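You operate a simulated robot arm through the tools that you are given. There is no shell and no other tool. Be economical: measure what you need, move in short steps, check, and stop when the job is done.

The job below is to be done with a simulated robot arm. You get a single attempt, and the scene is never put back.

JOB
Warm ring carrier 2 to 400 C or more, then give plate carrier 5 one burn.
Fine: carrier 1 goes to the rack first, 2 after; 5 on the middle seat; no wasted burn.

Only the result counts: the job must be done as asked and must still hold three seconds after the hand-in. Knocking over, shifting, dropping, spilling or breaking anything else fails it.

ROBOT AND FRAMES
A 7-joint arm with a three-finger gripper, fixed in place. Base frame: the origin is at the foot of the arm, x ahead of it, y to its left, z up; the work surface is at about z = 86. Units: cm, degrees, N and s.
With the tool pointing down near the work surface it reaches from about 14 to 88 cm from the base axis. Its first joint turns from -166.0 to 166.0 degrees. Payload 2.94 kg.
The TCP is the grasp point between the finger pads, 3 cm short of the fingertips. In the tool frame z runs along the fingers and y along their closing line. The gripper opens to 13.2 cm. The gripper's body begins 10.7 cm behind the TCP.
Orientation is that of the tool frame in the base frame, as a unit quaternion [x, y, z, w]. With the fingers straight down and closing along the base's y, the tool's x points along the base's -x, its y along +y and its z along -z.

CONTROLS
- The arm moves only by the tool play_rows. Its argument "increments" is a list of rows, each an object of numbers (a shift or turn left out is 0, a gripper value left out holds the last): "tx", "ty", "tz": the shift along the tool's x, y, z in cm; "wx", "wy", "wz": the turn, a rotation vector about the tool's x, y, z in rad; "claw": the opening in per cent of the stroke, from 0 (shut) to 100 (fully open). In form: [{"tx": .., "ty": .., "tz": .., "wx": .., "wy": .., "wz": .., "claw": ..}, ...]. A call has 1 to 12 rows; each row shifts and turns the commanded pose from where the row before left it, along the tool's axes as they then stand. Rows are played at 5 a second. More than 5 cm and 8.6 degrees between two rows, or a gripper value outside its range, and nothing of the call is played. A pose out of reach is approached as far as the arm can. The call stops where the force on the tool passes 40 N (or 10 N more than at its start, if that is more) or the arm is blocked; 0.2 s more then pass. Each finger halts on what it meets, pressing with about 28 N; the grip force reading is that of the motor and also rises with nothing between the fingers. The clock runs only during rows and for 0.2 s after the last one: add rows that do not move to give the fingers time. It gives the time, the measured TCP pose, the force on the tool (base axes), the opening and the grip force at its end, in the units of the frame above (readings bear some noise), with the torque about the TCP (base axes, N m) and any sound that the robot's microphone picked up.
- Cameras (640 x 400 px; columns grow to the right, rows downward): "scene" is fixed at [40.06, -49.88, 166.71]; the picture's right is [0.99, -0.17, 0.00], its down [-0.11, -0.66, -0.74] and it looks along [0.13, 0.73, -0.67] (base axes); focal length 322 px, centre (320, 200). "wrist" rides on the gripper at [7.2, 0.3, -14.4] in the tool frame; the picture's right is [-0.04, 1.00, 0.00], its down [-0.88, -0.04, -0.48] and it looks along [-0.47, -0.02, 0.88] (tool axes); focal length 256 px, centre (320, 200). There is no depth. A picture from a camera that has moved, and an enlarged one, comes with that camera's place and axes in the base frame and with its lens.
- capture(camera): a new picture of that camera. It takes no simulated time.
- move_column(by): slides the trunk up (or, below 0, down) by that many cm; the arm rides with it, the base frame stays. It gives what a move gives, with no picture.
- zoom(camera, box): a new picture of the part [left, top, right, bottom] of that camera's present view, enlarged. It takes no simulated time.
- close_job(): hands the job in; it is judged then, once.

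Work in short steps. Places have to be worked out from the pictures, the camera data and where the tool is seen: move nearer, look again, correct. Check each grasp and each placing, and mend what went wrong. You have 120 turns and 64 pictures in all, those below and enlarged ones among them. Open the gripper and draw the arm clear of the work before you hand the job in, unless the task says otherwise; then end with one line.

The tools are called after "Emit:" by a JSON object that holds its "fn" and its "kwargs". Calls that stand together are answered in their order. play_rows: Moves the arm, as the interface text tells. Its arguments: {"type":"object","properties":{"increments":{"type":"array"}},"required":["increments"]} The other tools are called the same way: move_column (by) slides the trunk up or down; capture (camera) takes a picture; zoom (camera, box) takes an enlarged picture of a part of a camera's view; close_job () hands the job in.

At the start:

```text
time: 0.0
tool_pos: [62.81, 17.6, 125.36]
tool_rot: [0.0, 1.0, 0.0, 0.0]
wrist_force: [0.2, -0.1, 0.2]
moment: [-0.02, 0.01, 0.01]
opening: 13.21
gripper_force: 0.1
trunk travel left (down, up): [-27.5, 26.5]
```

scene: 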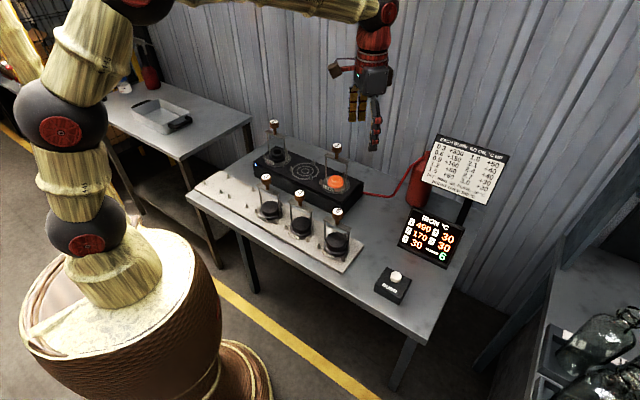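
wrist: 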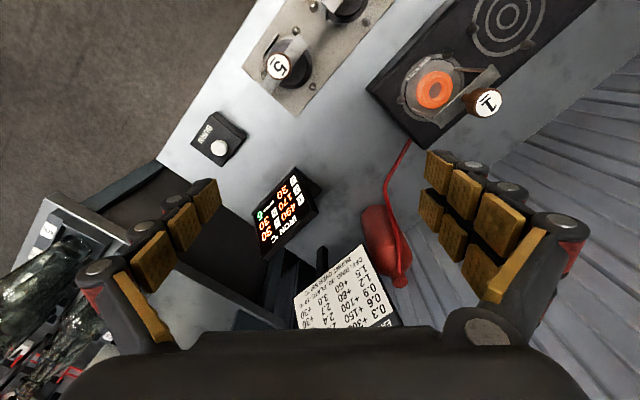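

The scene shows a heater with three seats, a rack with three carriers, a button, a display and a table of values. I zoom in to read the signs and the layout.

Emit:
{"fn": "zoom", "kwargs": {"camera": "scene", "box": [390, 120, 530, 208]}}

Emit:
{"fn": "zoom", "kwargs": {"camera": "scene", "box": [370, 200, 480, 310]}}

Emit:
{"fn": "zoom", "kwargs": {"camera": "scene", "box": [230, 110, 390, 270]}}

```text
4.55 times, centred on (460, 164) of scene
camera zoom: at [40.06, -49.88, 166.71], right [0.99, -0.17, 0.0], down [-0.11, -0.66, -0.74], along [0.13, 0.73, -0.67], focal length 1464 px, centre (-316, 364)
```

zoom: 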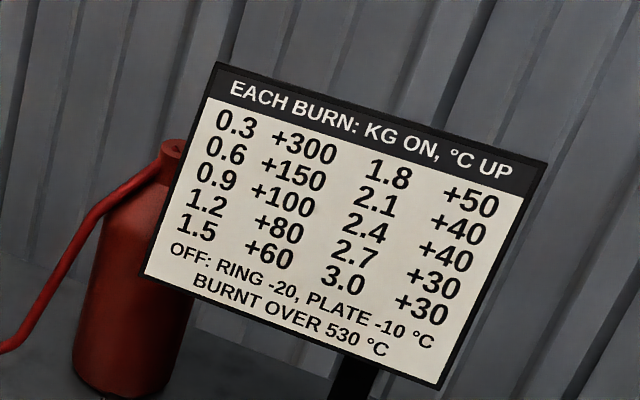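

```text
3.64 times, centred on (425, 255) of scene
camera zoom: at [40.06, -49.88, 166.71], right [0.99, -0.17, 0.0], down [-0.11, -0.66, -0.74], along [0.13, 0.73, -0.67], focal length 1171 px, centre (-62, 0)
```

zoom: 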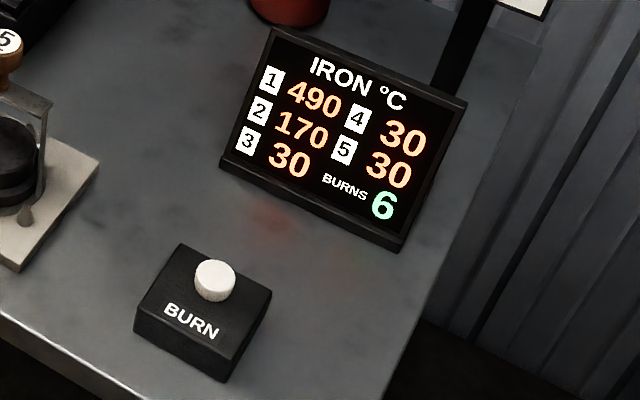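

```text
2.50 times, centred on (310, 190) of scene
camera zoom: at [40.06, -49.88, 166.71], right [0.99, -0.17, 0.0], down [-0.11, -0.66, -0.74], along [0.13, 0.73, -0.67], focal length 805 px, centre (345, 225)
```

zoom: 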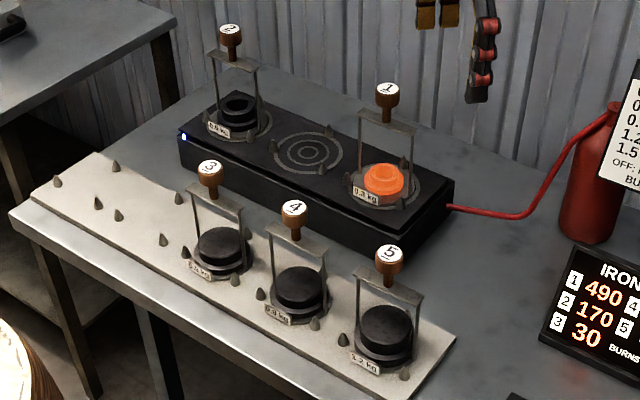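

I need the weight labels, so I zoom closer on the carriers.

Emit:
{"fn": "zoom", "kwargs": {"camera": "scene", "box": [250, 112, 310, 172]}}

Emit:
{"fn": "zoom", "kwargs": {"camera": "scene", "box": [310, 135, 370, 195]}}

Emit:
{"fn": "zoom", "kwargs": {"camera": "scene", "box": [250, 170, 360, 270]}}

```text
6.67 times, centred on (280, 142) of scene
camera zoom: at [40.06, -49.88, 166.71], right [0.99, -0.17, 0.0], down [-0.11, -0.66, -0.74], along [0.13, 0.73, -0.67], focal length 2148 px, centre (587, 587)
```

zoom: 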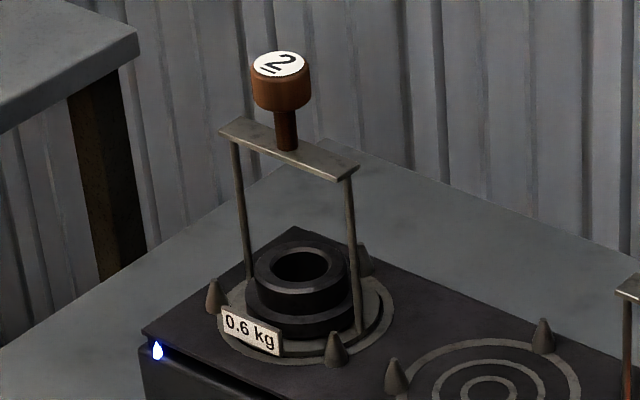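

```text
6.67 times, centred on (340, 165) of scene
camera zoom: at [40.06, -49.88, 166.71], right [0.99, -0.17, 0.0], down [-0.11, -0.66, -0.74], along [0.13, 0.73, -0.67], focal length 2148 px, centre (187, 433)
```

zoom: 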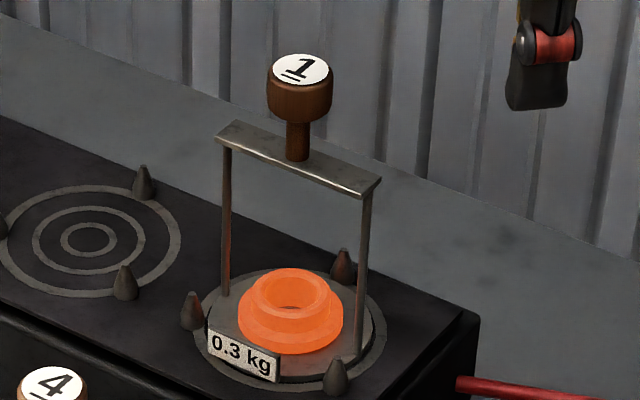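

```text
4.00 times, centred on (305, 220) of scene
camera zoom: at [40.06, -49.88, 166.71], right [0.99, -0.17, 0.0], down [-0.11, -0.66, -0.74], along [0.13, 0.73, -0.67], focal length 1289 px, centre (380, 120)
```

zoom: 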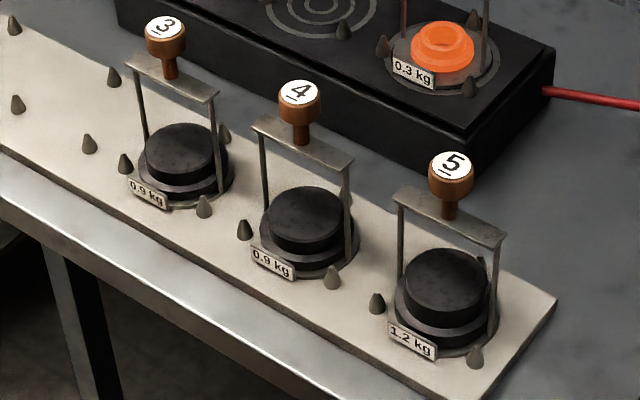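

Weights are: 1 = 0.3 kg, 2 = 0.6, 3 and 4 = 0.9, 5 = 1.2. So with 2 alone on the heater, two burns take it 170→320→470. Then 2 goes to the rack, 5 goes on the middle seat alone and gets one burn, which leaves 2 at 450.
I judge carrier 1 to be at about (61.6, 38.9) with its knob at z≈107. I turn the tool by 45° so it closes across the bars, and move over it.

Emit:
{"fn": "play_rows", "kwargs": {"increments": [{"wz": 0.1309}, {"wz": 0.1309}, {"wz": 0.1309}, {"wz": 0.1309}, {"wz": 0.1309}, {"wz": 0.1309}, {"tx": 3.2, "ty": 2.83}, {"tx": 3.2, "ty": 2.83}, {"tx": 3.2, "ty": 2.83}, {"tx": 3.2, "ty": 2.83}, {"tx": 3.2, "ty": 2.83}, {}]}}

Emit:
{"fn": "capture", "kwargs": {"camera": "wrist"}}

Emit:
{"fn": "capture", "kwargs": {"camera": "scene"}}

```text
time: 2.6
tool_pos: [61.48, 39.07, 125.26]
tool_rot: [0.383, 0.924, 0.0, 0.0]
wrist_force: [0.3, 0.7, 0.4]
moment: [-0.01, -0.01, 0.02]
opening: 13.18
gripper_force: 0.1
trunk travel left (down, up): [-27.5, 26.5]
```

```text
55 pictures are left
camera wrist: at [56.74, 44.46, 139.66], right [0.74, 0.68, 0.0], down [0.59, -0.65, 0.48], along [0.32, -0.35, -0.88], focal length 256 px, centre (320, 200)
```

wrist: 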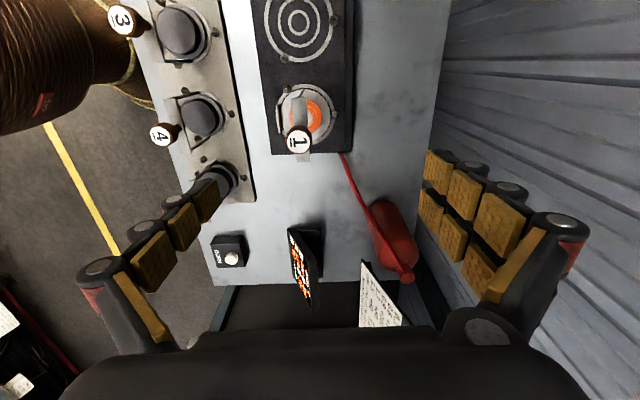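

```text
54 pictures are left
```

scene: 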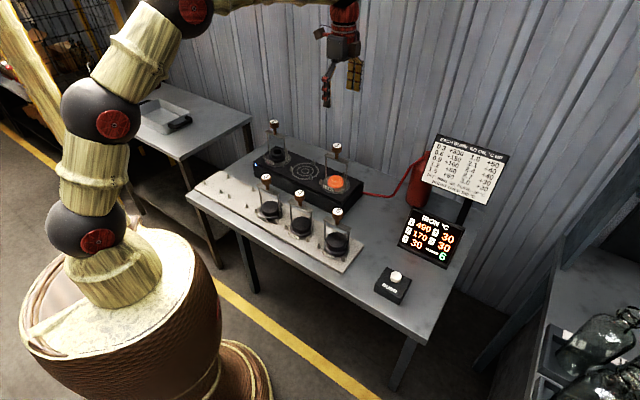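

Combining both cameras puts the knob of carrier 1 near (60.6, 36.6), with its top at z≈110. I shift there, come down to z=118 and look again.

Emit:
{"fn": "play_rows", "kwargs": {"increments": [{"tx": -0.6, "ty": -1.2}, {"tx": -0.52, "ty": -1.17}, {"tz": 3.6}, {"tz": 3.6}, {}]}}

Emit:
{"fn": "capture", "kwargs": {"camera": "wrist"}}

```text
time: 3.8
tool_pos: [60.6, 36.57, 117.93]
tool_rot: [0.383, 0.924, 0.0, 0.0]
wrist_force: [0.4, -0.6, -0.9]
moment: [-0.02, -0.02, 0.02]
opening: 13.22
gripper_force: 0.0
trunk travel left (down, up): [-27.5, 26.5]
```

```text
53 pictures are left
camera wrist: at [55.79, 42.07, 132.33], right [0.74, 0.68, 0.0], down [0.59, -0.65, 0.48], along [0.32, -0.35, -0.88], focal length 256 px, centre (320, 200)
```

wrist: 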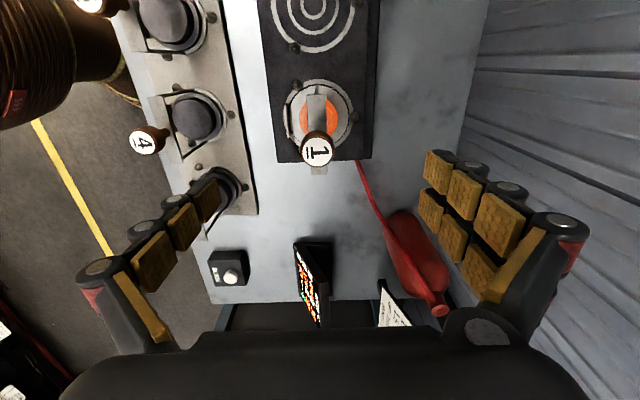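

The knob is at about (60.5, 36.6) and the tool is aligned with it. I come down to the knob's height, then check before closing.

Emit:
{"fn": "play_rows", "kwargs": {"increments": [{"tz": 3.5}, {"tz": 3.5}, {"tz": 3.3}, {"claw": 45}, {"claw": 45}, {"claw": 45}, {"claw": 45}]}}

Emit:
{"fn": "capture", "kwargs": {"camera": "wrist"}}

Emit:
{"fn": "zoom", "kwargs": {"camera": "scene", "box": [290, 80, 390, 200]}}

```text
time: 5.4
tool_pos: [60.7, 36.64, 107.46]
tool_rot: [0.383, 0.924, 0.0, 0.0]
wrist_force: [-0.4, 0.0, -0.4]
moment: [0.0, -0.04, 0.01]
opening: 6.1
gripper_force: 0.6
trunk travel left (down, up): [-27.5, 26.5]
```

```text
52 pictures are left
camera wrist: at [55.93, 42.0, 121.85], right [0.74, 0.68, 0.0], down [0.59, -0.65, 0.48], along [0.32, -0.35, -0.88], focal length 256 px, centre (320, 200)
```

wrist: 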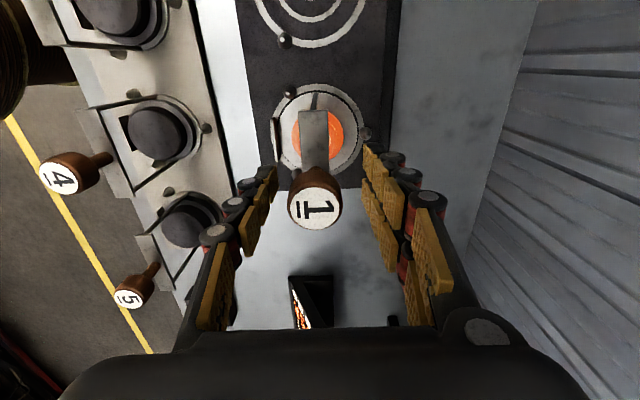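

```text
3.33 times, centred on (340, 140) of scene
camera zoom: at [40.06, -49.88, 166.71], right [0.99, -0.17, 0.0], down [-0.11, -0.66, -0.74], along [0.13, 0.73, -0.67], focal length 1074 px, centre (253, 400)
```

zoom: 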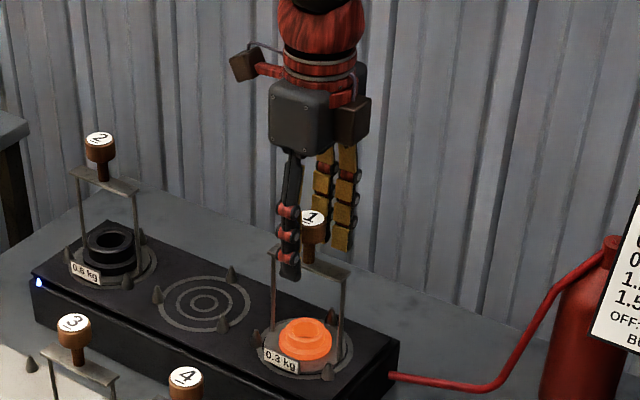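

The knob is nearly centred between the fingers, about 0.3 cm off. I correct for that and close.

Emit:
{"fn": "play_rows", "kwargs": {"increments": [{"tx": -0.25, "ty": -0.25}, {"claw": 0}, {}, {}, {}, {}, {}]}}

```text
time: 7.0
tool_pos: [60.63, 36.06, 107.54]
tool_rot: [0.383, 0.924, 0.0, 0.0]
wrist_force: [0.6, 0.7, 0.2]
moment: [-0.01, -0.02, -0.01]
opening: 2.96
gripper_force: 27.9
trunk travel left (down, up): [-27.5, 26.5]
```

The knob is held at 2.96 cm opening. I lift slowly by 4 cm and check.

Emit:
{"fn": "play_rows", "kwargs": {"increments": [{"tz": -0.5}, {"tz": -1}, {"tz": -1.5}, {"tz": -2}, {}, {}]}}

Emit:
{"fn": "capture", "kwargs": {"camera": "wrist"}}

```text
time: 8.4
tool_pos: [60.72, 36.25, 112.73]
tool_rot: [0.383, 0.924, 0.0, 0.0]
wrist_force: [0.1, 0.2, -3.5]
moment: [0.0, 0.0, 0.0]
opening: 2.94
gripper_force: 27.7
trunk travel left (down, up): [-27.5, 26.5]
```

```text
50 pictures are left
camera wrist: at [55.9, 41.71, 127.11], right [0.74, 0.68, 0.0], down [0.59, -0.65, 0.48], along [0.32, -0.35, -0.88], focal length 256 px, centre (320, 200)
```

wrist: 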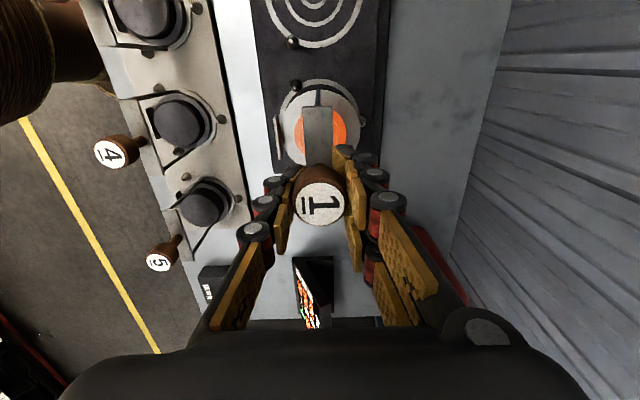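

The carrier is held (about 3.2 N, as its label says). I lift it to z≈130 so it passes above all knobs, then move to the corridor beside the free rack places to look.

Emit:
{"fn": "play_rows", "kwargs": {"increments": [{"tz": -3}, {"tz": -3.5}, {"tz": -3.5}, {"tz": -3.5}, {"tz": -3.5}, {}]}}

Emit:
{"fn": "play_rows", "kwargs": {"increments": [{"tx": 1.3, "ty": -0.4}, {"tx": 2.6, "ty": -0.9}, {"tx": 3, "ty": -0.9}, {"tx": 3, "ty": -1}, {"tx": 3, "ty": -1}, {"tx": 3, "ty": -1}, {"tx": 3, "ty": -1}, {"tx": 3, "ty": -1}, {"tx": 2.8, "ty": -0.8}, {"tx": 1.8, "ty": -0.5}, {"tx": 0.8, "ty": -0.2}, {}]}}

Emit:
{"fn": "capture", "kwargs": {"camera": "wrist"}}

Emit:
{"fn": "capture", "kwargs": {"camera": "scene"}}

```text
time: 9.8
tool_pos: [60.71, 36.1, 129.98]
tool_rot: [0.382, 0.924, -0.001, 0.0]
wrist_force: [-0.3, 0.0, -4.3]
moment: [0.01, 0.01, 0.0]
opening: 2.92
gripper_force: 28.3
trunk travel left (down, up): [-27.5, 26.5]
```

```text
time: 12.4
tool_pos: [35.06, 49.5, 129.93]
tool_rot: [0.383, 0.924, 0.0, 0.0]
wrist_force: [0.1, 0.2, -4.4]
moment: [-0.01, 0.02, 0.02]
opening: 2.93
gripper_force: 28.3
trunk travel left (down, up): [-27.5, 26.5]
```

```text
49 pictures are left
camera wrist: at [30.32, 54.91, 144.22], right [0.74, 0.68, 0.0], down [0.59, -0.65, 0.48], along [0.32, -0.35, -0.88], focal length 256 px, centre (320, 200)
```

wrist: 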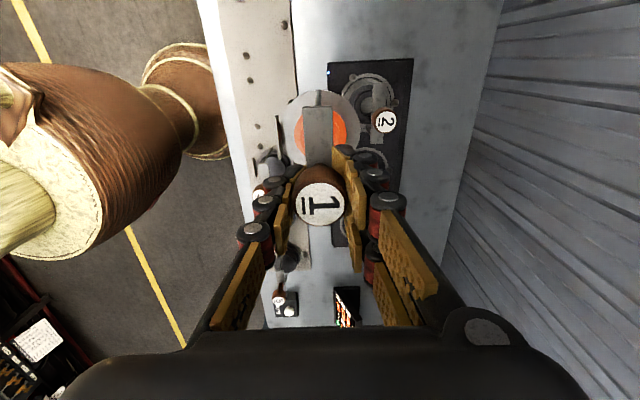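

```text
48 pictures are left
```

scene: 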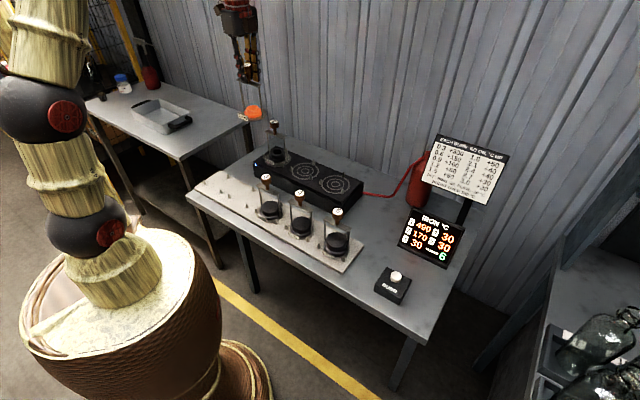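

Carrier 1 hangs free. I zoom in on the free rack places in both views to locate the pegs.

Emit:
{"fn": "zoom", "kwargs": {"camera": "wrist", "box": [200, 0, 420, 180]}}

Emit:
{"fn": "zoom", "kwargs": {"camera": "scene", "box": [185, 150, 295, 230]}}

```text
2.22 times, centred on (310, 90) of wrist
camera zoom: at [30.32, 54.91, 144.22], right [0.74, 0.68, 0.0], down [0.59, -0.65, 0.48], along [0.32, -0.35, -0.88], focal length 569 px, centre (342, 444)
```

zoom: 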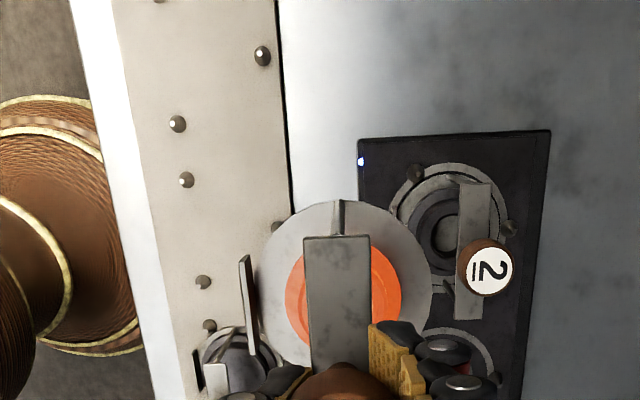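

```text
5.00 times, centred on (240, 190) of scene
camera zoom: at [40.06, -49.88, 166.71], right [0.99, -0.17, 0.0], down [-0.11, -0.66, -0.74], along [0.13, 0.73, -0.67], focal length 1611 px, centre (720, 250)
```

zoom: 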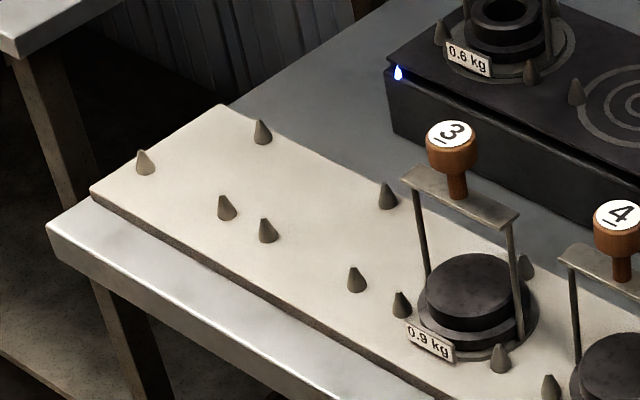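

The rack pegs form equilateral triples. I get free place B at about (27.3, 41.8) and free place A, the leftmost, at about (18.1, 51.2), with a pitch of (9.2, -9.3). I bring carrier 1 over place A and partly down.

Emit:
{"fn": "play_rows", "kwargs": {"increments": [{"tx": 1.3, "ty": -1}, {"tx": 2.6, "ty": -2.2}, {"tx": 2.8, "ty": -2.3}, {"tx": 2.8, "ty": -2.3}, {"tx": 2.3, "ty": -1.9}, {"tx": 1.4, "ty": -1.1}, {}, {"tz": 4}, {"tz": 4}, {"tz": 4}, {"tz": 3.5}, {"tz": 2.5}]}}

Emit:
{"fn": "zoom", "kwargs": {"camera": "scene", "box": [165, 110, 295, 230]}}

Emit:
{"fn": "capture", "kwargs": {"camera": "wrist"}}

```text
time: 15.0
tool_pos: [18.15, 51.21, 111.79]
tool_rot: [0.382, 0.924, 0.001, 0.0]
wrist_force: [0.7, -0.3, -3.9]
moment: [-0.03, 0.01, 0.0]
opening: 2.95
gripper_force: 28.3
trunk travel left (down, up): [-27.5, 26.5]
```

```text
3.33 times, centred on (230, 170) of scene
camera zoom: at [40.06, -49.88, 166.71], right [0.99, -0.17, 0.0], down [-0.11, -0.66, -0.74], along [0.13, 0.73, -0.67], focal length 1074 px, centre (620, 300)
```

zoom: 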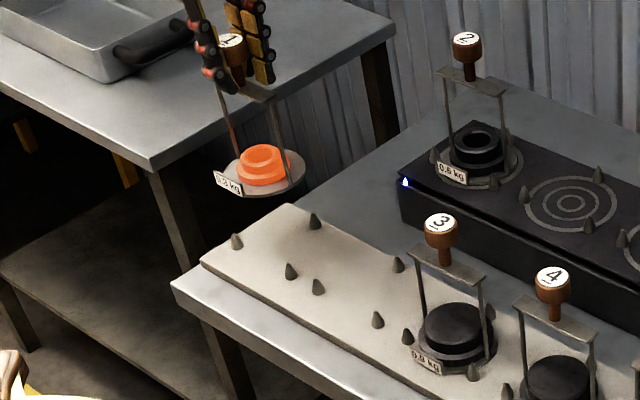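

```text
44 pictures are left
camera wrist: at [13.39, 56.53, 126.14], right [0.74, 0.68, 0.0], down [0.59, -0.65, 0.48], along [0.32, -0.35, -0.88], focal length 256 px, centre (320, 200)
```

wrist: 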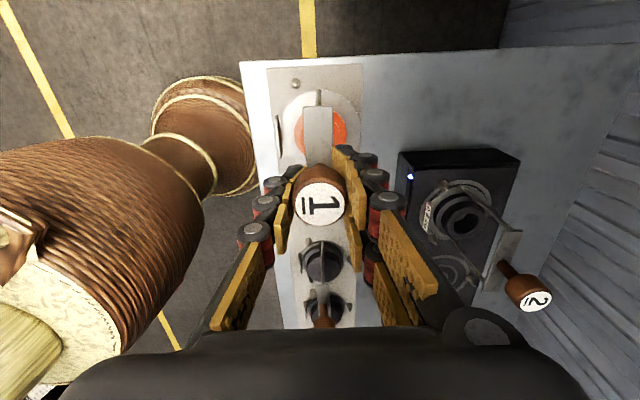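

Both views agree that the carrier is over place A within about 0.3 cm. I lower it to z≈103, then creep.

Emit:
{"fn": "play_rows", "kwargs": {"increments": [{"tx": 0.1, "tz": 2.5}, {"tz": 2.5}, {"tz": 2}, {"tz": 1}, {}]}}

Emit:
{"fn": "zoom", "kwargs": {"camera": "scene", "box": [185, 120, 275, 210]}}

```text
time: 16.2
tool_pos: [17.98, 51.05, 103.93]
tool_rot: [0.383, 0.924, 0.0, 0.0]
wrist_force: [-0.5, -0.1, -3.3]
moment: [-0.04, -0.04, -0.03]
opening: 2.92
gripper_force: 28.0
trunk travel left (down, up): [-27.5, 26.5]
```

```text
4.44 times, centred on (230, 165) of scene
camera zoom: at [40.06, -49.88, 166.71], right [0.99, -0.17, 0.0], down [-0.11, -0.66, -0.74], along [0.13, 0.73, -0.67], focal length 1432 px, centre (720, 356)
```

zoom: 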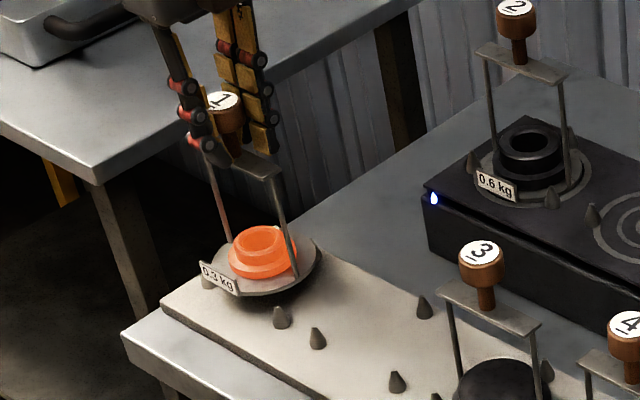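

It is almost on the pegs and looks centred. I creep down in 0.4 cm steps.

Emit:
{"fn": "play_rows", "kwargs": {"increments": [{"tz": 0.4}, {"tz": 0.4}, {"tz": 0.4}, {"tz": 0.3}, {}]}}

Emit:
{"fn": "zoom", "kwargs": {"camera": "scene", "box": [185, 120, 275, 210]}}

```text
time: 17.4
tool_pos: [18.07, 51.15, 102.37]
tool_rot: [0.382, 0.924, 0.0, 0.0]
wrist_force: [0.4, 0.1, -3.6]
moment: [-0.02, 0.0, -0.01]
opening: 2.93
gripper_force: 27.5
trunk travel left (down, up): [-27.5, 26.5]
```

```text
4.44 times, centred on (230, 165) of scene
camera zoom: at [40.06, -49.88, 166.71], right [0.99, -0.17, 0.0], down [-0.11, -0.66, -0.74], along [0.13, 0.73, -0.67], focal length 1432 px, centre (720, 356)
```

zoom: 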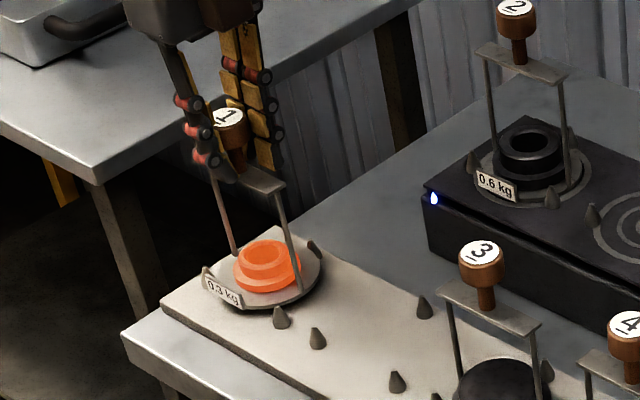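

The plate now sits between the three pegs, still a little above the rack with its full weight hanging. I continue down.

Emit:
{"fn": "play_rows", "kwargs": {"increments": [{"tz": 0.3}, {"tz": 0.3}, {"tz": 0.3}, {}]}}

```text
time: 18.4
tool_pos: [17.95, 51.15, 101.58]
tool_rot: [0.383, 0.924, 0.0, 0.0]
wrist_force: [-1.8, -3.9, 1.8]
moment: [-0.26, 0.1, -0.02]
opening: 2.93
gripper_force: 27.8
trunk travel left (down, up): [-27.5, 26.5]
```

Contact: the weight is taken, with a small side push toward -y. I look before letting go.

Emit:
{"fn": "zoom", "kwargs": {"camera": "scene", "box": [200, 140, 260, 200]}}

```text
6.67 times, centred on (230, 170) of scene
camera zoom: at [40.06, -49.88, 166.71], right [0.99, -0.17, 0.0], down [-0.11, -0.66, -0.74], along [0.13, 0.73, -0.67], focal length 2148 px, centre (920, 400)
```

zoom: 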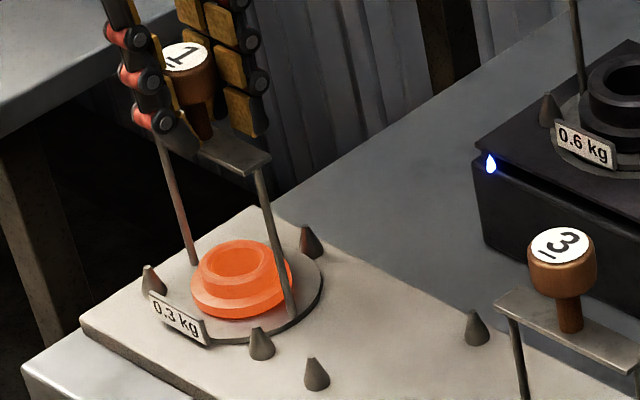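

It is down between the pegs and lightly touching the back one. I ease off 0.15 cm from that peg, press slightly to confirm it is seated, and then release.

Emit:
{"fn": "play_rows", "kwargs": {"increments": [{"ty": -0.15}, {"tz": 0.15}, {}]}}

```text
time: 19.2
tool_pos: [17.91, 51.04, 101.49]
tool_rot: [0.383, 0.924, 0.002, 0.0]
wrist_force: [-0.9, -2.7, 12.9]
moment: [-0.04, 0.0, 0.05]
opening: 2.94
gripper_force: 27.7
trunk travel left (down, up): [-27.5, 26.5]
```

It is seated firmly. I release, opening the claw to about 6 cm, and rise.

Emit:
{"fn": "play_rows", "kwargs": {"increments": [{"tz": -0.15}, {"claw": 20}, {"claw": 45}, {}, {}, {}, {"tz": -3}, {"tz": -4}, {"tz": -4}, {"tz": -4}, {"tz": -4}, {}]}}

Emit:
{"fn": "capture", "kwargs": {"camera": "wrist"}}

Emit:
{"fn": "zoom", "kwargs": {"camera": "scene", "box": [185, 120, 315, 220]}}

```text
time: 21.8
tool_pos: [18.05, 51.09, 120.4]
tool_rot: [0.383, 0.924, 0.0, 0.0]
wrist_force: [-0.3, 1.0, 0.7]
moment: [-0.02, -0.01, -0.03]
opening: 5.93
gripper_force: 0.0
trunk travel left (down, up): [-27.5, 26.5]
```

```text
40 pictures are left
camera wrist: at [13.21, 56.49, 134.73], right [0.74, 0.68, 0.0], down [0.59, -0.65, 0.48], along [0.32, -0.35, -0.88], focal length 256 px, centre (320, 200)
```

wrist: 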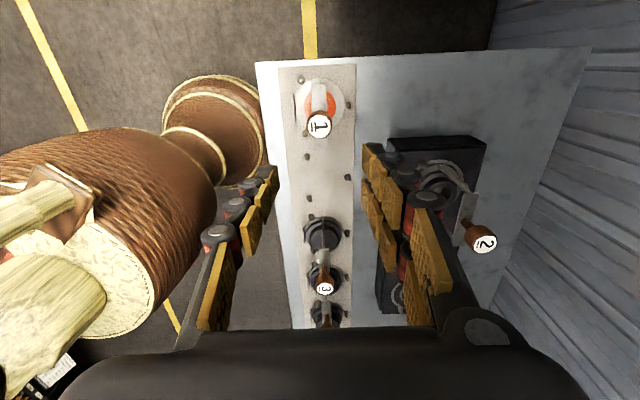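

```text
4.00 times, centred on (250, 170) of scene
camera zoom: at [40.06, -49.88, 166.71], right [0.99, -0.17, 0.0], down [-0.11, -0.66, -0.74], along [0.13, 0.73, -0.67], focal length 1289 px, centre (600, 320)
```

zoom: 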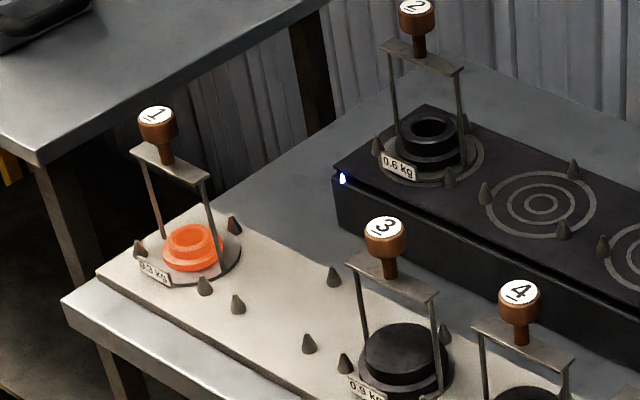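

Carrier 1 stands in place A. Now for the button: I travel along the rack at z≈122, above all knobs, to about (62, 6), closing the fingers on the way.

Emit:
{"fn": "play_rows", "kwargs": {"increments": [{"tz": -2, "claw": 0}, {"tx": -4.5}, {"tx": -4.5}, {"tx": -4.5}, {"tx": -4.5}, {"tx": -4.5}, {"tx": -4.5}, {"tx": -4.5}, {"tx": -4.5}, {"tx": -4.5}, {"tx": -4.5}, {}]}}

Emit:
{"fn": "play_rows", "kwargs": {"increments": [{"tx": -4.5}, {"tx": -4.5}, {"tx": -4.5}, {"tx": -4.5}, {}]}}

Emit:
{"fn": "capture", "kwargs": {"camera": "wrist"}}

```text
time: 24.4
tool_pos: [49.85, 19.12, 122.57]
tool_rot: [0.382, 0.924, 0.0, 0.0]
wrist_force: [0.1, -0.1, -0.5]
moment: [0.01, -0.02, 0.01]
opening: 0.01
gripper_force: 28.1
trunk travel left (down, up): [-27.5, 26.5]
```

```text
time: 25.6
tool_pos: [62.35, 6.32, 122.4]
tool_rot: [0.382, 0.924, 0.0, 0.0]
wrist_force: [-0.8, 0.6, -0.3]
moment: [0.03, -0.03, 0.01]
opening: 0.0
gripper_force: 28.6
trunk travel left (down, up): [-27.5, 26.5]
```

```text
38 pictures are left
camera wrist: at [57.49, 11.72, 136.78], right [0.74, 0.68, 0.0], down [0.59, -0.65, 0.48], along [0.32, -0.35, -0.88], focal length 256 px, centre (320, 200)
```

wrist: 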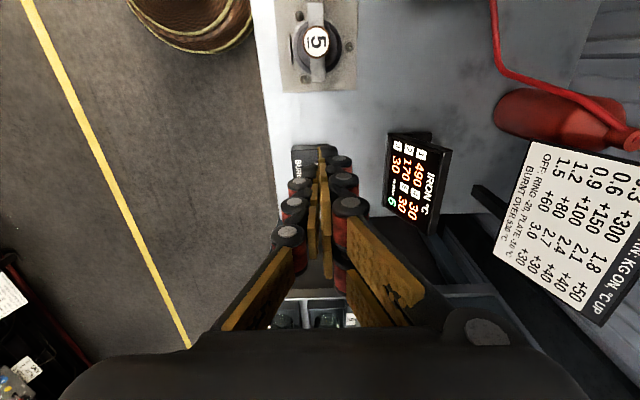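

From the earlier views I triangulate the button cap at about (69.4, -2.3) with its top at z≈91. I move above it with shut fingers, stop with the tips at z≈97 and check from the scene camera.

Emit:
{"fn": "play_rows", "kwargs": {"increments": [{"tx": -3.7, "ty": -0.37}, {"tx": -3.7, "ty": -0.37}, {"tx": -3.67, "ty": -0.36}, {"tz": 4.5}, {"tz": 4.5}, {"tz": 4.5}, {"tz": 4.5}, {"tz": 4.5}, {}]}}

Emit:
{"fn": "zoom", "kwargs": {"camera": "scene", "box": [350, 210, 470, 310]}}

Emit:
{"fn": "capture", "kwargs": {"camera": "wrist"}}

```text
time: 27.6
tool_pos: [69.7, -2.09, 99.89]
tool_rot: [0.382, 0.924, 0.0, 0.0]
wrist_force: [1.1, 0.4, 0.7]
moment: [0.02, 0.0, 0.0]
opening: 0.0
gripper_force: 28.0
trunk travel left (down, up): [-27.5, 26.5]
```

```text
4.00 times, centred on (410, 260) of scene
camera zoom: at [40.06, -49.88, 166.71], right [0.99, -0.17, 0.0], down [-0.11, -0.66, -0.74], along [0.13, 0.73, -0.67], focal length 1289 px, centre (-40, -40)
```

zoom: 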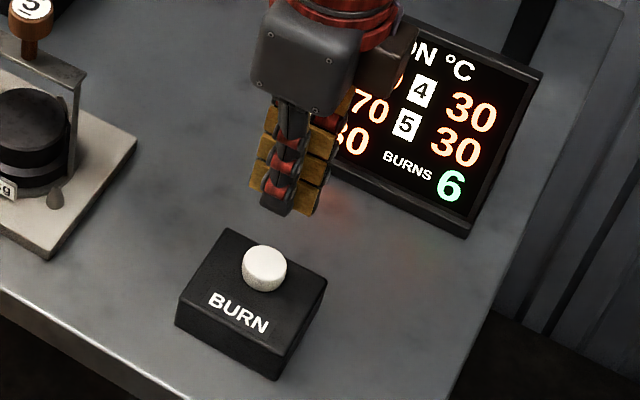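

```text
36 pictures are left
camera wrist: at [64.84, 3.34, 114.33], right [0.74, 0.68, 0.0], down [0.59, -0.65, 0.48], along [0.32, -0.35, -0.88], focal length 256 px, centre (320, 200)
```

wrist: 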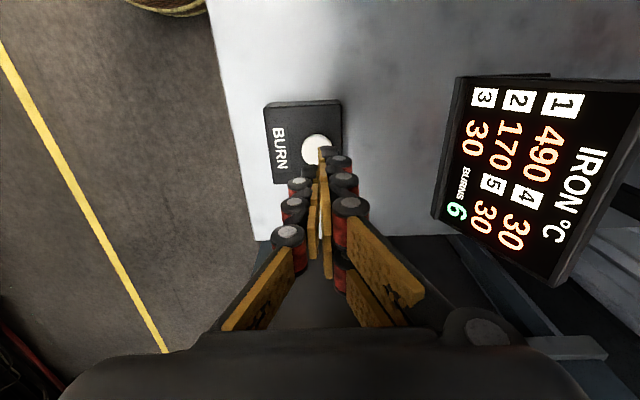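

The cap is at (69.4, -2.2), nearly under the tips. I correct slightly and come down until the tips are just above it.

Emit:
{"fn": "play_rows", "kwargs": {"increments": [{"tx": 0.14, "ty": -0.28}, {"tz": 1.5}, {"tz": 1.5}, {"tz": 1}, {"tz": 0.5}, {}]}}

```text
time: 29.0
tool_pos: [69.41, -2.35, 95.41]
tool_rot: [0.382, 0.924, 0.0, 0.0]
wrist_force: [0.0, 0.8, -0.8]
moment: [0.02, 0.04, 0.0]
opening: 0.0
gripper_force: 28.5
trunk travel left (down, up): [-27.5, 26.5]
```

No contact yet. I creep on in 0.3 cm steps.

Emit:
{"fn": "play_rows", "kwargs": {"increments": [{"tz": 0.3}, {"tz": 0.3}, {"tz": 0.3}, {}]}}

```text
time: 30.0
tool_pos: [69.18, -2.24, 94.46]
tool_rot: [0.382, 0.924, 0.001, 0.0]
wrist_force: [-1.1, 0.1, -0.1]
moment: [-0.01, -0.04, 0.0]
opening: 0.0
gripper_force: 28.4
trunk travel left (down, up): [-27.5, 26.5]
```

Still free. I keep creeping down.

Emit:
{"fn": "play_rows", "kwargs": {"increments": [{"tz": 0.3}, {"tz": 0.3}, {}]}}

```text
time: 30.8
tool_pos: [69.22, -2.31, 93.91]
tool_rot: [0.383, 0.924, 0.001, 0.0]
wrist_force: [0.1, 0.1, 0.5]
moment: [0.02, 0.02, -0.02]
opening: 0.0
gripper_force: 28.1
trunk travel left (down, up): [-27.5, 26.5]
```

Emit:
{"fn": "zoom", "kwargs": {"camera": "scene", "box": [350, 210, 470, 310]}}

```text
4.00 times, centred on (410, 260) of scene
camera zoom: at [40.06, -49.88, 166.71], right [0.99, -0.17, 0.0], down [-0.11, -0.66, -0.74], along [0.13, 0.73, -0.67], focal length 1289 px, centre (-40, -40)
```

zoom: 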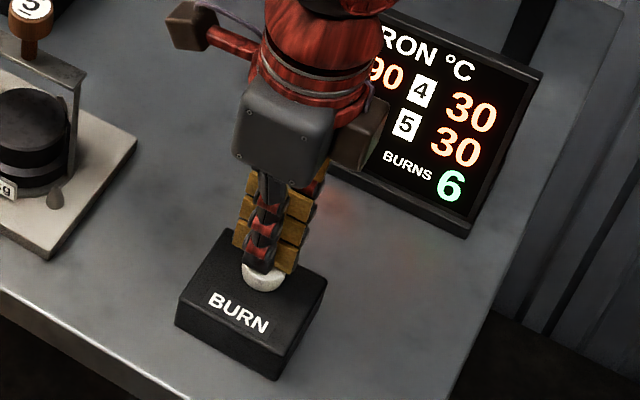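

The tips are right at the cap, a bit toward its far side, and the counter still reads 6. I shift 0.4 cm nearer and press.

Emit:
{"fn": "play_rows", "kwargs": {"increments": [{"tx": -0.35, "ty": -0.2}, {"tz": 0.25}, {"tz": 0.25}, {}]}}

```text
time: 31.8
tool_pos: [69.34, -2.74, 93.64]
tool_rot: [0.383, 0.924, 0.0, 0.001]
wrist_force: [-0.4, 0.8, 3.7]
moment: [0.02, 0.0, -0.05]
opening: 0.59
gripper_force: 28.6
trunk travel left (down, up): [-27.5, 26.5]
heard: click
```

A click was heard. I check the display.

Emit:
{"fn": "play_rows", "kwargs": {"increments": [{"tz": -1}, {"tz": -2}, {}]}}

Emit:
{"fn": "zoom", "kwargs": {"camera": "scene", "box": [350, 190, 490, 310]}}

Emit:
{"fn": "zoom", "kwargs": {"camera": "wrist", "box": [250, 60, 640, 300]}}

```text
time: 32.6
tool_pos: [69.41, -2.66, 96.5]
tool_rot: [0.383, 0.924, -0.001, 0.0]
wrist_force: [-0.3, 0.1, -0.2]
moment: [0.0, -0.06, 0.01]
opening: 0.0
gripper_force: 28.4
trunk travel left (down, up): [-27.5, 26.5]
```

```text
3.33 times, centred on (420, 250) of scene
camera zoom: at [40.06, -49.88, 166.71], right [0.99, -0.17, 0.0], down [-0.11, -0.66, -0.74], along [0.13, 0.73, -0.67], focal length 1074 px, centre (-13, 33)
```

zoom: 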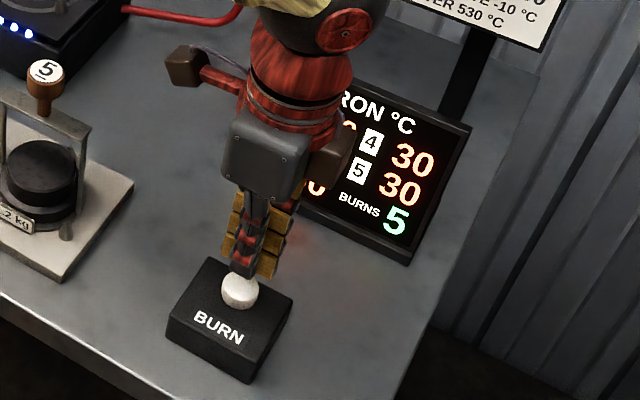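

```text
1.64 times, centred on (445, 180) of wrist
camera zoom: at [64.62, 2.78, 110.85], right [0.74, 0.68, 0.0], down [0.59, -0.65, 0.48], along [0.32, -0.35, -0.88], focal length 420 px, centre (115, 233)
```

zoom: 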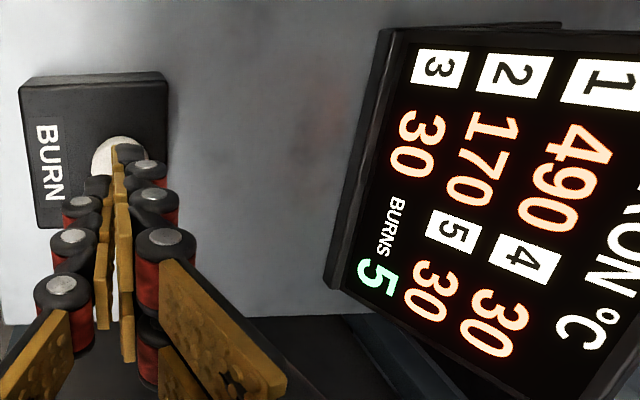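

The counter is down to 5 and the heater's blue lights are on, so the burn is running. I wait for it to end.

Emit:
{"fn": "play_rows", "kwargs": {"increments": [{}, {}, {}, {}, {}, {}, {}, {}, {}, {}, {}, {}]}}

Emit:
{"fn": "zoom", "kwargs": {"camera": "wrist", "box": [250, 60, 640, 300]}}

Emit:
{"fn": "zoom", "kwargs": {"camera": "scene", "box": [200, 110, 400, 230]}}

```text
time: 35.2
tool_pos: [69.44, -2.69, 96.55]
tool_rot: [0.383, 0.924, 0.001, -0.001]
wrist_force: [-0.4, -0.4, -0.3]
moment: [-0.02, 0.0, 0.0]
opening: 0.01
gripper_force: 28.6
trunk travel left (down, up): [-27.5, 26.5]
```

```text
1.64 times, centred on (445, 180) of wrist
camera zoom: at [64.63, 2.78, 110.86], right [0.74, 0.68, 0.0], down [0.59, -0.65, 0.48], along [0.32, -0.35, -0.88], focal length 420 px, centre (115, 233)
```

zoom: 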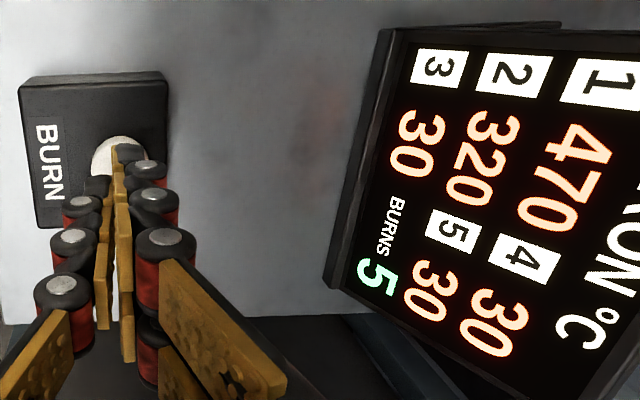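

```text
3.20 times, centred on (300, 170) of scene
camera zoom: at [40.06, -49.88, 166.71], right [0.99, -0.17, 0.0], down [-0.11, -0.66, -0.74], along [0.13, 0.73, -0.67], focal length 1031 px, centre (384, 296)
```

zoom: 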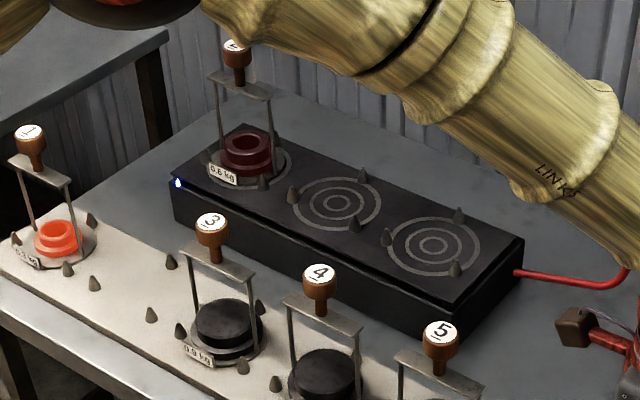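

Carrier 2 is at 320 as computed and the burn has ended. I press for the second burn from 96.5: down 2.9 cm as before, then back up.

Emit:
{"fn": "play_rows", "kwargs": {"increments": [{"tz": 1.5}, {"tz": 0.9}, {"tz": 0.25}, {"tz": 0.25}, {}]}}

```text
time: 36.4
tool_pos: [69.43, -2.78, 93.51]
tool_rot: [0.382, 0.924, 0.0, 0.0]
wrist_force: [0.8, -1.0, 3.2]
moment: [0.0, -0.04, -0.01]
opening: 0.62
gripper_force: 28.6
trunk travel left (down, up): [-27.5, 26.5]
heard: click
```

A click again. I lift off and wait for the burn to end.

Emit:
{"fn": "play_rows", "kwargs": {"increments": [{"tz": -1}, {"tz": -2}, {"tz": -2}, {}, {}, {}, {}, {}, {}, {}, {}, {}]}}

Emit:
{"fn": "play_rows", "kwargs": {"increments": [{}, {}, {}, {}, {}, {}]}}

Emit:
{"fn": "capture", "kwargs": {"camera": "wrist"}}

```text
time: 39.0
tool_pos: [69.35, -2.69, 98.52]
tool_rot: [0.382, 0.924, 0.0, 0.0]
wrist_force: [0.1, 0.3, -0.7]
moment: [-0.02, -0.03, 0.01]
opening: 0.01
gripper_force: 28.4
trunk travel left (down, up): [-27.5, 26.5]
```

```text
time: 40.4
tool_pos: [69.36, -2.73, 98.68]
tool_rot: [0.382, 0.924, 0.0, 0.0]
wrist_force: [0.2, 0.5, 0.0]
moment: [-0.02, 0.02, 0.01]
opening: 0.0
gripper_force: 28.7
trunk travel left (down, up): [-27.5, 26.5]
```

```text
30 pictures are left
camera wrist: at [64.47, 2.78, 112.84], right [0.74, 0.68, 0.0], down [0.59, -0.65, 0.48], along [0.32, -0.35, -0.88], focal length 256 px, centre (320, 200)
```

wrist: 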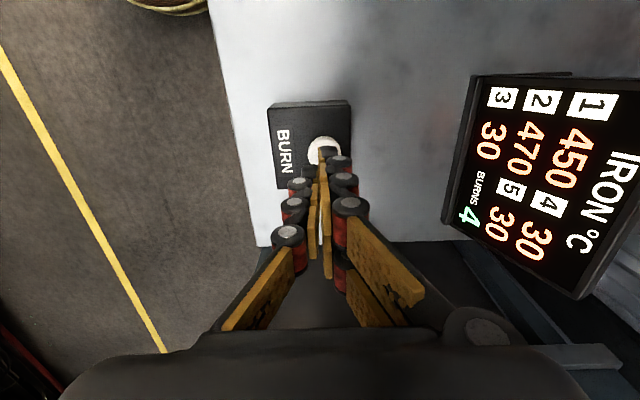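

Carrier 2 reads 470 and 4 burns are left. I triangulate its knob at (41.9, 55.8), so I rise and travel there with the claw half open.

Emit:
{"fn": "play_rows", "kwargs": {"increments": [{"tz": -4.25}, {"tz": -4.25}, {"tz": -4.25}, {"tz": -4.25}, {"tz": -4.25}, {"tz": -4.25, "claw": 50}, {}]}}

Emit:
{"fn": "play_rows", "kwargs": {"increments": [{"tx": 4.343, "ty": 1.564}, {"tx": 4.343, "ty": 1.564}, {"tx": 4.343, "ty": 1.564}, {"tx": 4.343, "ty": 1.564}, {"tx": 4.343, "ty": 1.564}, {"tx": 4.343, "ty": 1.564}, {"tx": 4.343, "ty": 1.564}, {"tx": 4.343, "ty": 1.564}, {"tx": 4.343, "ty": 1.564}, {"tx": 4.343, "ty": 1.564}, {"tx": 4.343, "ty": 1.564}, {"tx": 4.343, "ty": 1.564}]}}

Emit:
{"fn": "play_rows", "kwargs": {"increments": [{"tx": 4.343, "ty": 1.564}, {"tx": 4.343, "ty": 1.564}, {"tz": 3}, {"tz": 3}, {}]}}

Emit:
{"fn": "capture", "kwargs": {"camera": "wrist"}}

```text
time: 42.0
tool_pos: [69.3, -2.64, 124.08]
tool_rot: [0.382, 0.924, 0.0, 0.0]
wrist_force: [0.8, 0.3, 1.2]
moment: [0.01, 0.01, 0.03]
opening: 4.0
gripper_force: 0.0
trunk travel left (down, up): [-27.5, 26.5]
```

```text
time: 44.6
tool_pos: [45.81, 47.69, 123.91]
tool_rot: [0.382, 0.924, -0.001, 0.0]
wrist_force: [0.8, 0.3, 0.0]
moment: [-0.02, 0.01, -0.02]
opening: 6.59
gripper_force: 0.0
trunk travel left (down, up): [-27.5, 26.5]
```

```text
time: 45.8
tool_pos: [41.83, 55.85, 118.13]
tool_rot: [0.383, 0.924, 0.0, 0.0]
wrist_force: [-0.3, -0.1, -0.3]
moment: [0.01, -0.02, 0.0]
opening: 6.62
gripper_force: 0.2
trunk travel left (down, up): [-27.5, 26.5]
```

```text
29 pictures are left
camera wrist: at [37.13, 61.3, 132.45], right [0.74, 0.68, 0.0], down [0.59, -0.65, 0.48], along [0.32, -0.35, -0.88], focal length 256 px, centre (320, 200)
```

wrist: 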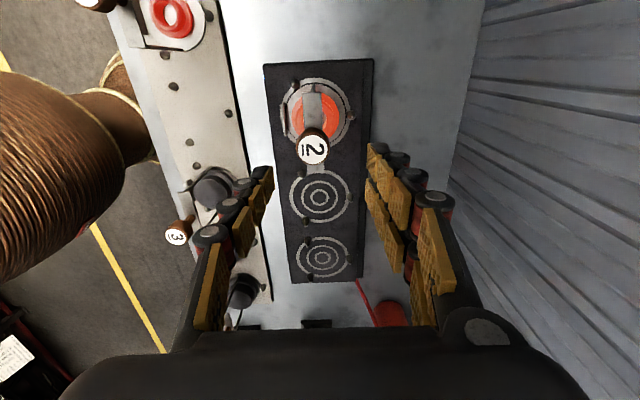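

Comparing this with the aligned picture of carrier 1, I need about ty -0.65, tx -0.1. I correct and come down to z=107.5.

Emit:
{"fn": "play_rows", "kwargs": {"increments": [{"tx": -0.1, "ty": -0.65}, {"tz": 3.5}, {"tz": 3.5}, {"tz": 3.6}, {}]}}

Emit:
{"fn": "capture", "kwargs": {"camera": "wrist"}}

```text
time: 47.0
tool_pos: [41.5, 55.15, 107.59]
tool_rot: [0.383, 0.924, 0.0, 0.001]
wrist_force: [-0.1, 0.2, -0.2]
moment: [0.01, -0.01, 0.02]
opening: 6.6
gripper_force: 0.1
trunk travel left (down, up): [-27.5, 26.5]
```

```text
28 pictures are left
camera wrist: at [36.69, 60.49, 121.89], right [0.74, 0.68, 0.0], down [0.59, -0.65, 0.48], along [0.32, -0.35, -0.88], focal length 256 px, centre (320, 200)
```

wrist: 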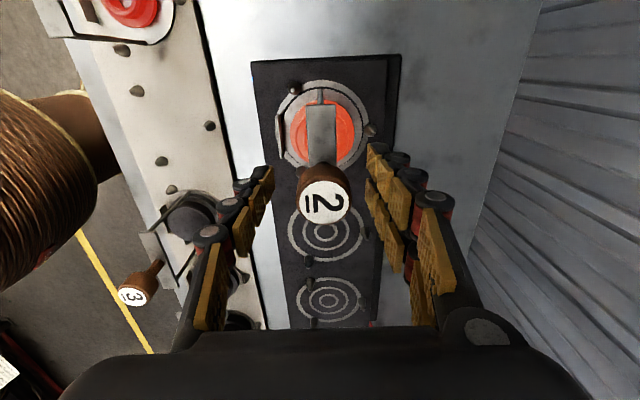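

The knob is 0.25 cm to one side of centre. I correct, then close.

Emit:
{"fn": "play_rows", "kwargs": {"increments": [{"tx": -0.15, "ty": 0.25}, {"claw": 0}, {}, {}, {}, {}, {}, {"tz": -0.5}, {"tz": -1.5}, {"tz": -2}, {"tz": -1}, {}]}}

Emit:
{"fn": "capture", "kwargs": {"camera": "wrist"}}

```text
time: 49.6
tool_pos: [41.65, 55.3, 112.38]
tool_rot: [0.383, 0.924, -0.001, -0.001]
wrist_force: [-0.8, -0.3, -6.7]
moment: [-0.01, 0.01, -0.02]
opening: 2.97
gripper_force: 28.3
trunk travel left (down, up): [-27.5, 26.5]
```

```text
27 pictures are left
camera wrist: at [36.87, 60.67, 126.73], right [0.74, 0.68, 0.0], down [0.59, -0.65, 0.48], along [0.32, -0.35, -0.88], focal length 256 px, centre (320, 200)
```

wrist: 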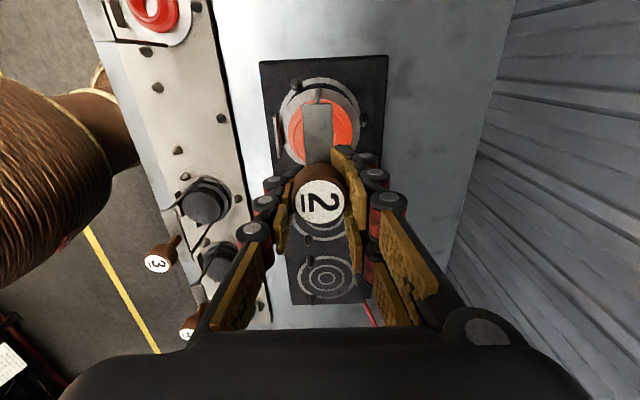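

Carrier 2 is held (6.7 N). I lift to z≈118 and move straight across to place B at (27.2, 41.75), which passes no other carrier, then lower to z≈108.

Emit:
{"fn": "play_rows", "kwargs": {"increments": [{"tz": -3}, {"tz": -3}, {"tx": 0.05, "ty": -1.5}, {"tx": 0.1, "ty": -3}, {"tx": 0.12, "ty": -3.6}, {"tx": 0.12, "ty": -3.7}, {"tx": 0.1, "ty": -3.5}, {"tx": 0.1, "ty": -3}, {"tx": 0.05, "ty": -1.5}, {}, {"tz": 4}, {"tz": 4}]}}

Emit:
{"fn": "zoom", "kwargs": {"camera": "scene", "box": [195, 120, 285, 220]}}

Emit:
{"fn": "capture", "kwargs": {"camera": "wrist"}}

```text
time: 52.2
tool_pos: [27.21, 41.9, 110.54]
tool_rot: [0.382, 0.924, 0.0, -0.001]
wrist_force: [-0.2, 1.2, -6.7]
moment: [0.0, -0.04, -0.01]
opening: 3.0
gripper_force: 28.1
trunk travel left (down, up): [-27.5, 26.5]
```

```text
4.00 times, centred on (240, 170) of scene
camera zoom: at [40.06, -49.88, 166.71], right [0.99, -0.17, 0.0], down [-0.11, -0.66, -0.74], along [0.13, 0.73, -0.67], focal length 1289 px, centre (640, 320)
```

zoom: 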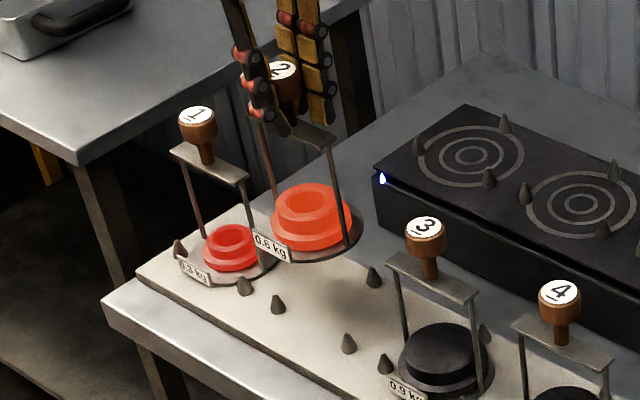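

```text
25 pictures are left
camera wrist: at [22.37, 47.2, 124.82], right [0.74, 0.68, 0.0], down [0.59, -0.65, 0.48], along [0.32, -0.35, -0.88], focal length 256 px, centre (320, 200)
```

wrist: 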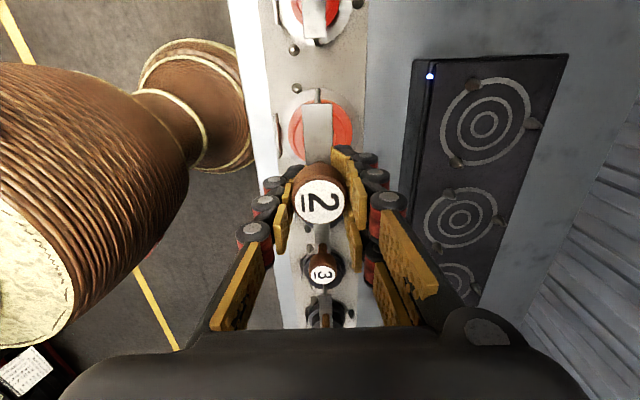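

It is aligned within about 0.2 cm. I lower it to z≈102.6 and check against the pegs.

Emit:
{"fn": "play_rows", "kwargs": {"increments": [{"tx": -0.14, "tz": 2.5}, {"tz": 2.5}, {"tz": 1.5}, {"tz": 0.7}, {"tz": 0.6}, {}]}}

Emit:
{"fn": "zoom", "kwargs": {"camera": "scene", "box": [225, 140, 285, 210]}}

```text
time: 53.6
tool_pos: [27.52, 41.7, 102.63]
tool_rot: [0.383, 0.924, 0.0, 0.0]
wrist_force: [-0.5, -0.1, -8.1]
moment: [-0.02, -0.01, 0.0]
opening: 2.96
gripper_force: 28.3
trunk travel left (down, up): [-27.5, 26.5]
```

```text
5.71 times, centred on (255, 175) of scene
camera zoom: at [40.06, -49.88, 166.71], right [0.99, -0.17, 0.0], down [-0.11, -0.66, -0.74], along [0.13, 0.73, -0.67], focal length 1841 px, centre (691, 343)
```

zoom: 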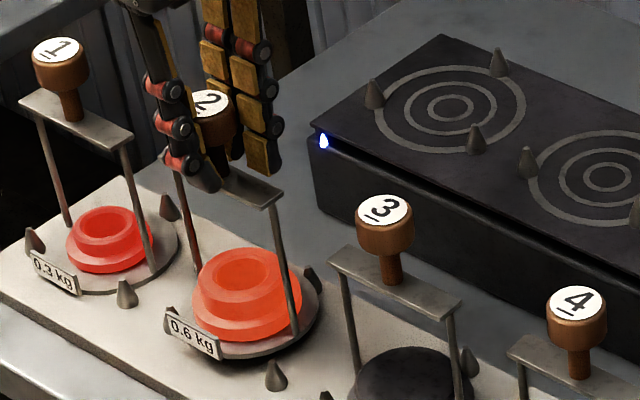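

The plate is between the three pegs. I creep down to contact.

Emit:
{"fn": "play_rows", "kwargs": {"increments": [{"ty": -0.1, "tz": 0.3}, {"tz": 0.3}, {"tz": 0.3}, {}]}}

```text
time: 54.6
tool_pos: [27.33, 41.57, 101.82]
tool_rot: [0.383, 0.924, 0.0, 0.0]
wrist_force: [0.0, -0.3, -7.2]
moment: [-0.03, -0.06, -0.01]
opening: 2.98
gripper_force: 27.5
trunk travel left (down, up): [-27.5, 26.5]
```

Emit:
{"fn": "play_rows", "kwargs": {"increments": [{"tz": 0.2}, {"tz": 0.2}, {"tz": 0.1}, {}]}}

```text
time: 55.6
tool_pos: [27.32, 41.53, 101.33]
tool_rot: [0.383, 0.924, 0.003, 0.0]
wrist_force: [3.8, -2.3, 12.8]
moment: [-0.1, -0.07, -0.12]
opening: 3.01
gripper_force: 28.2
trunk travel left (down, up): [-27.5, 26.5]
```

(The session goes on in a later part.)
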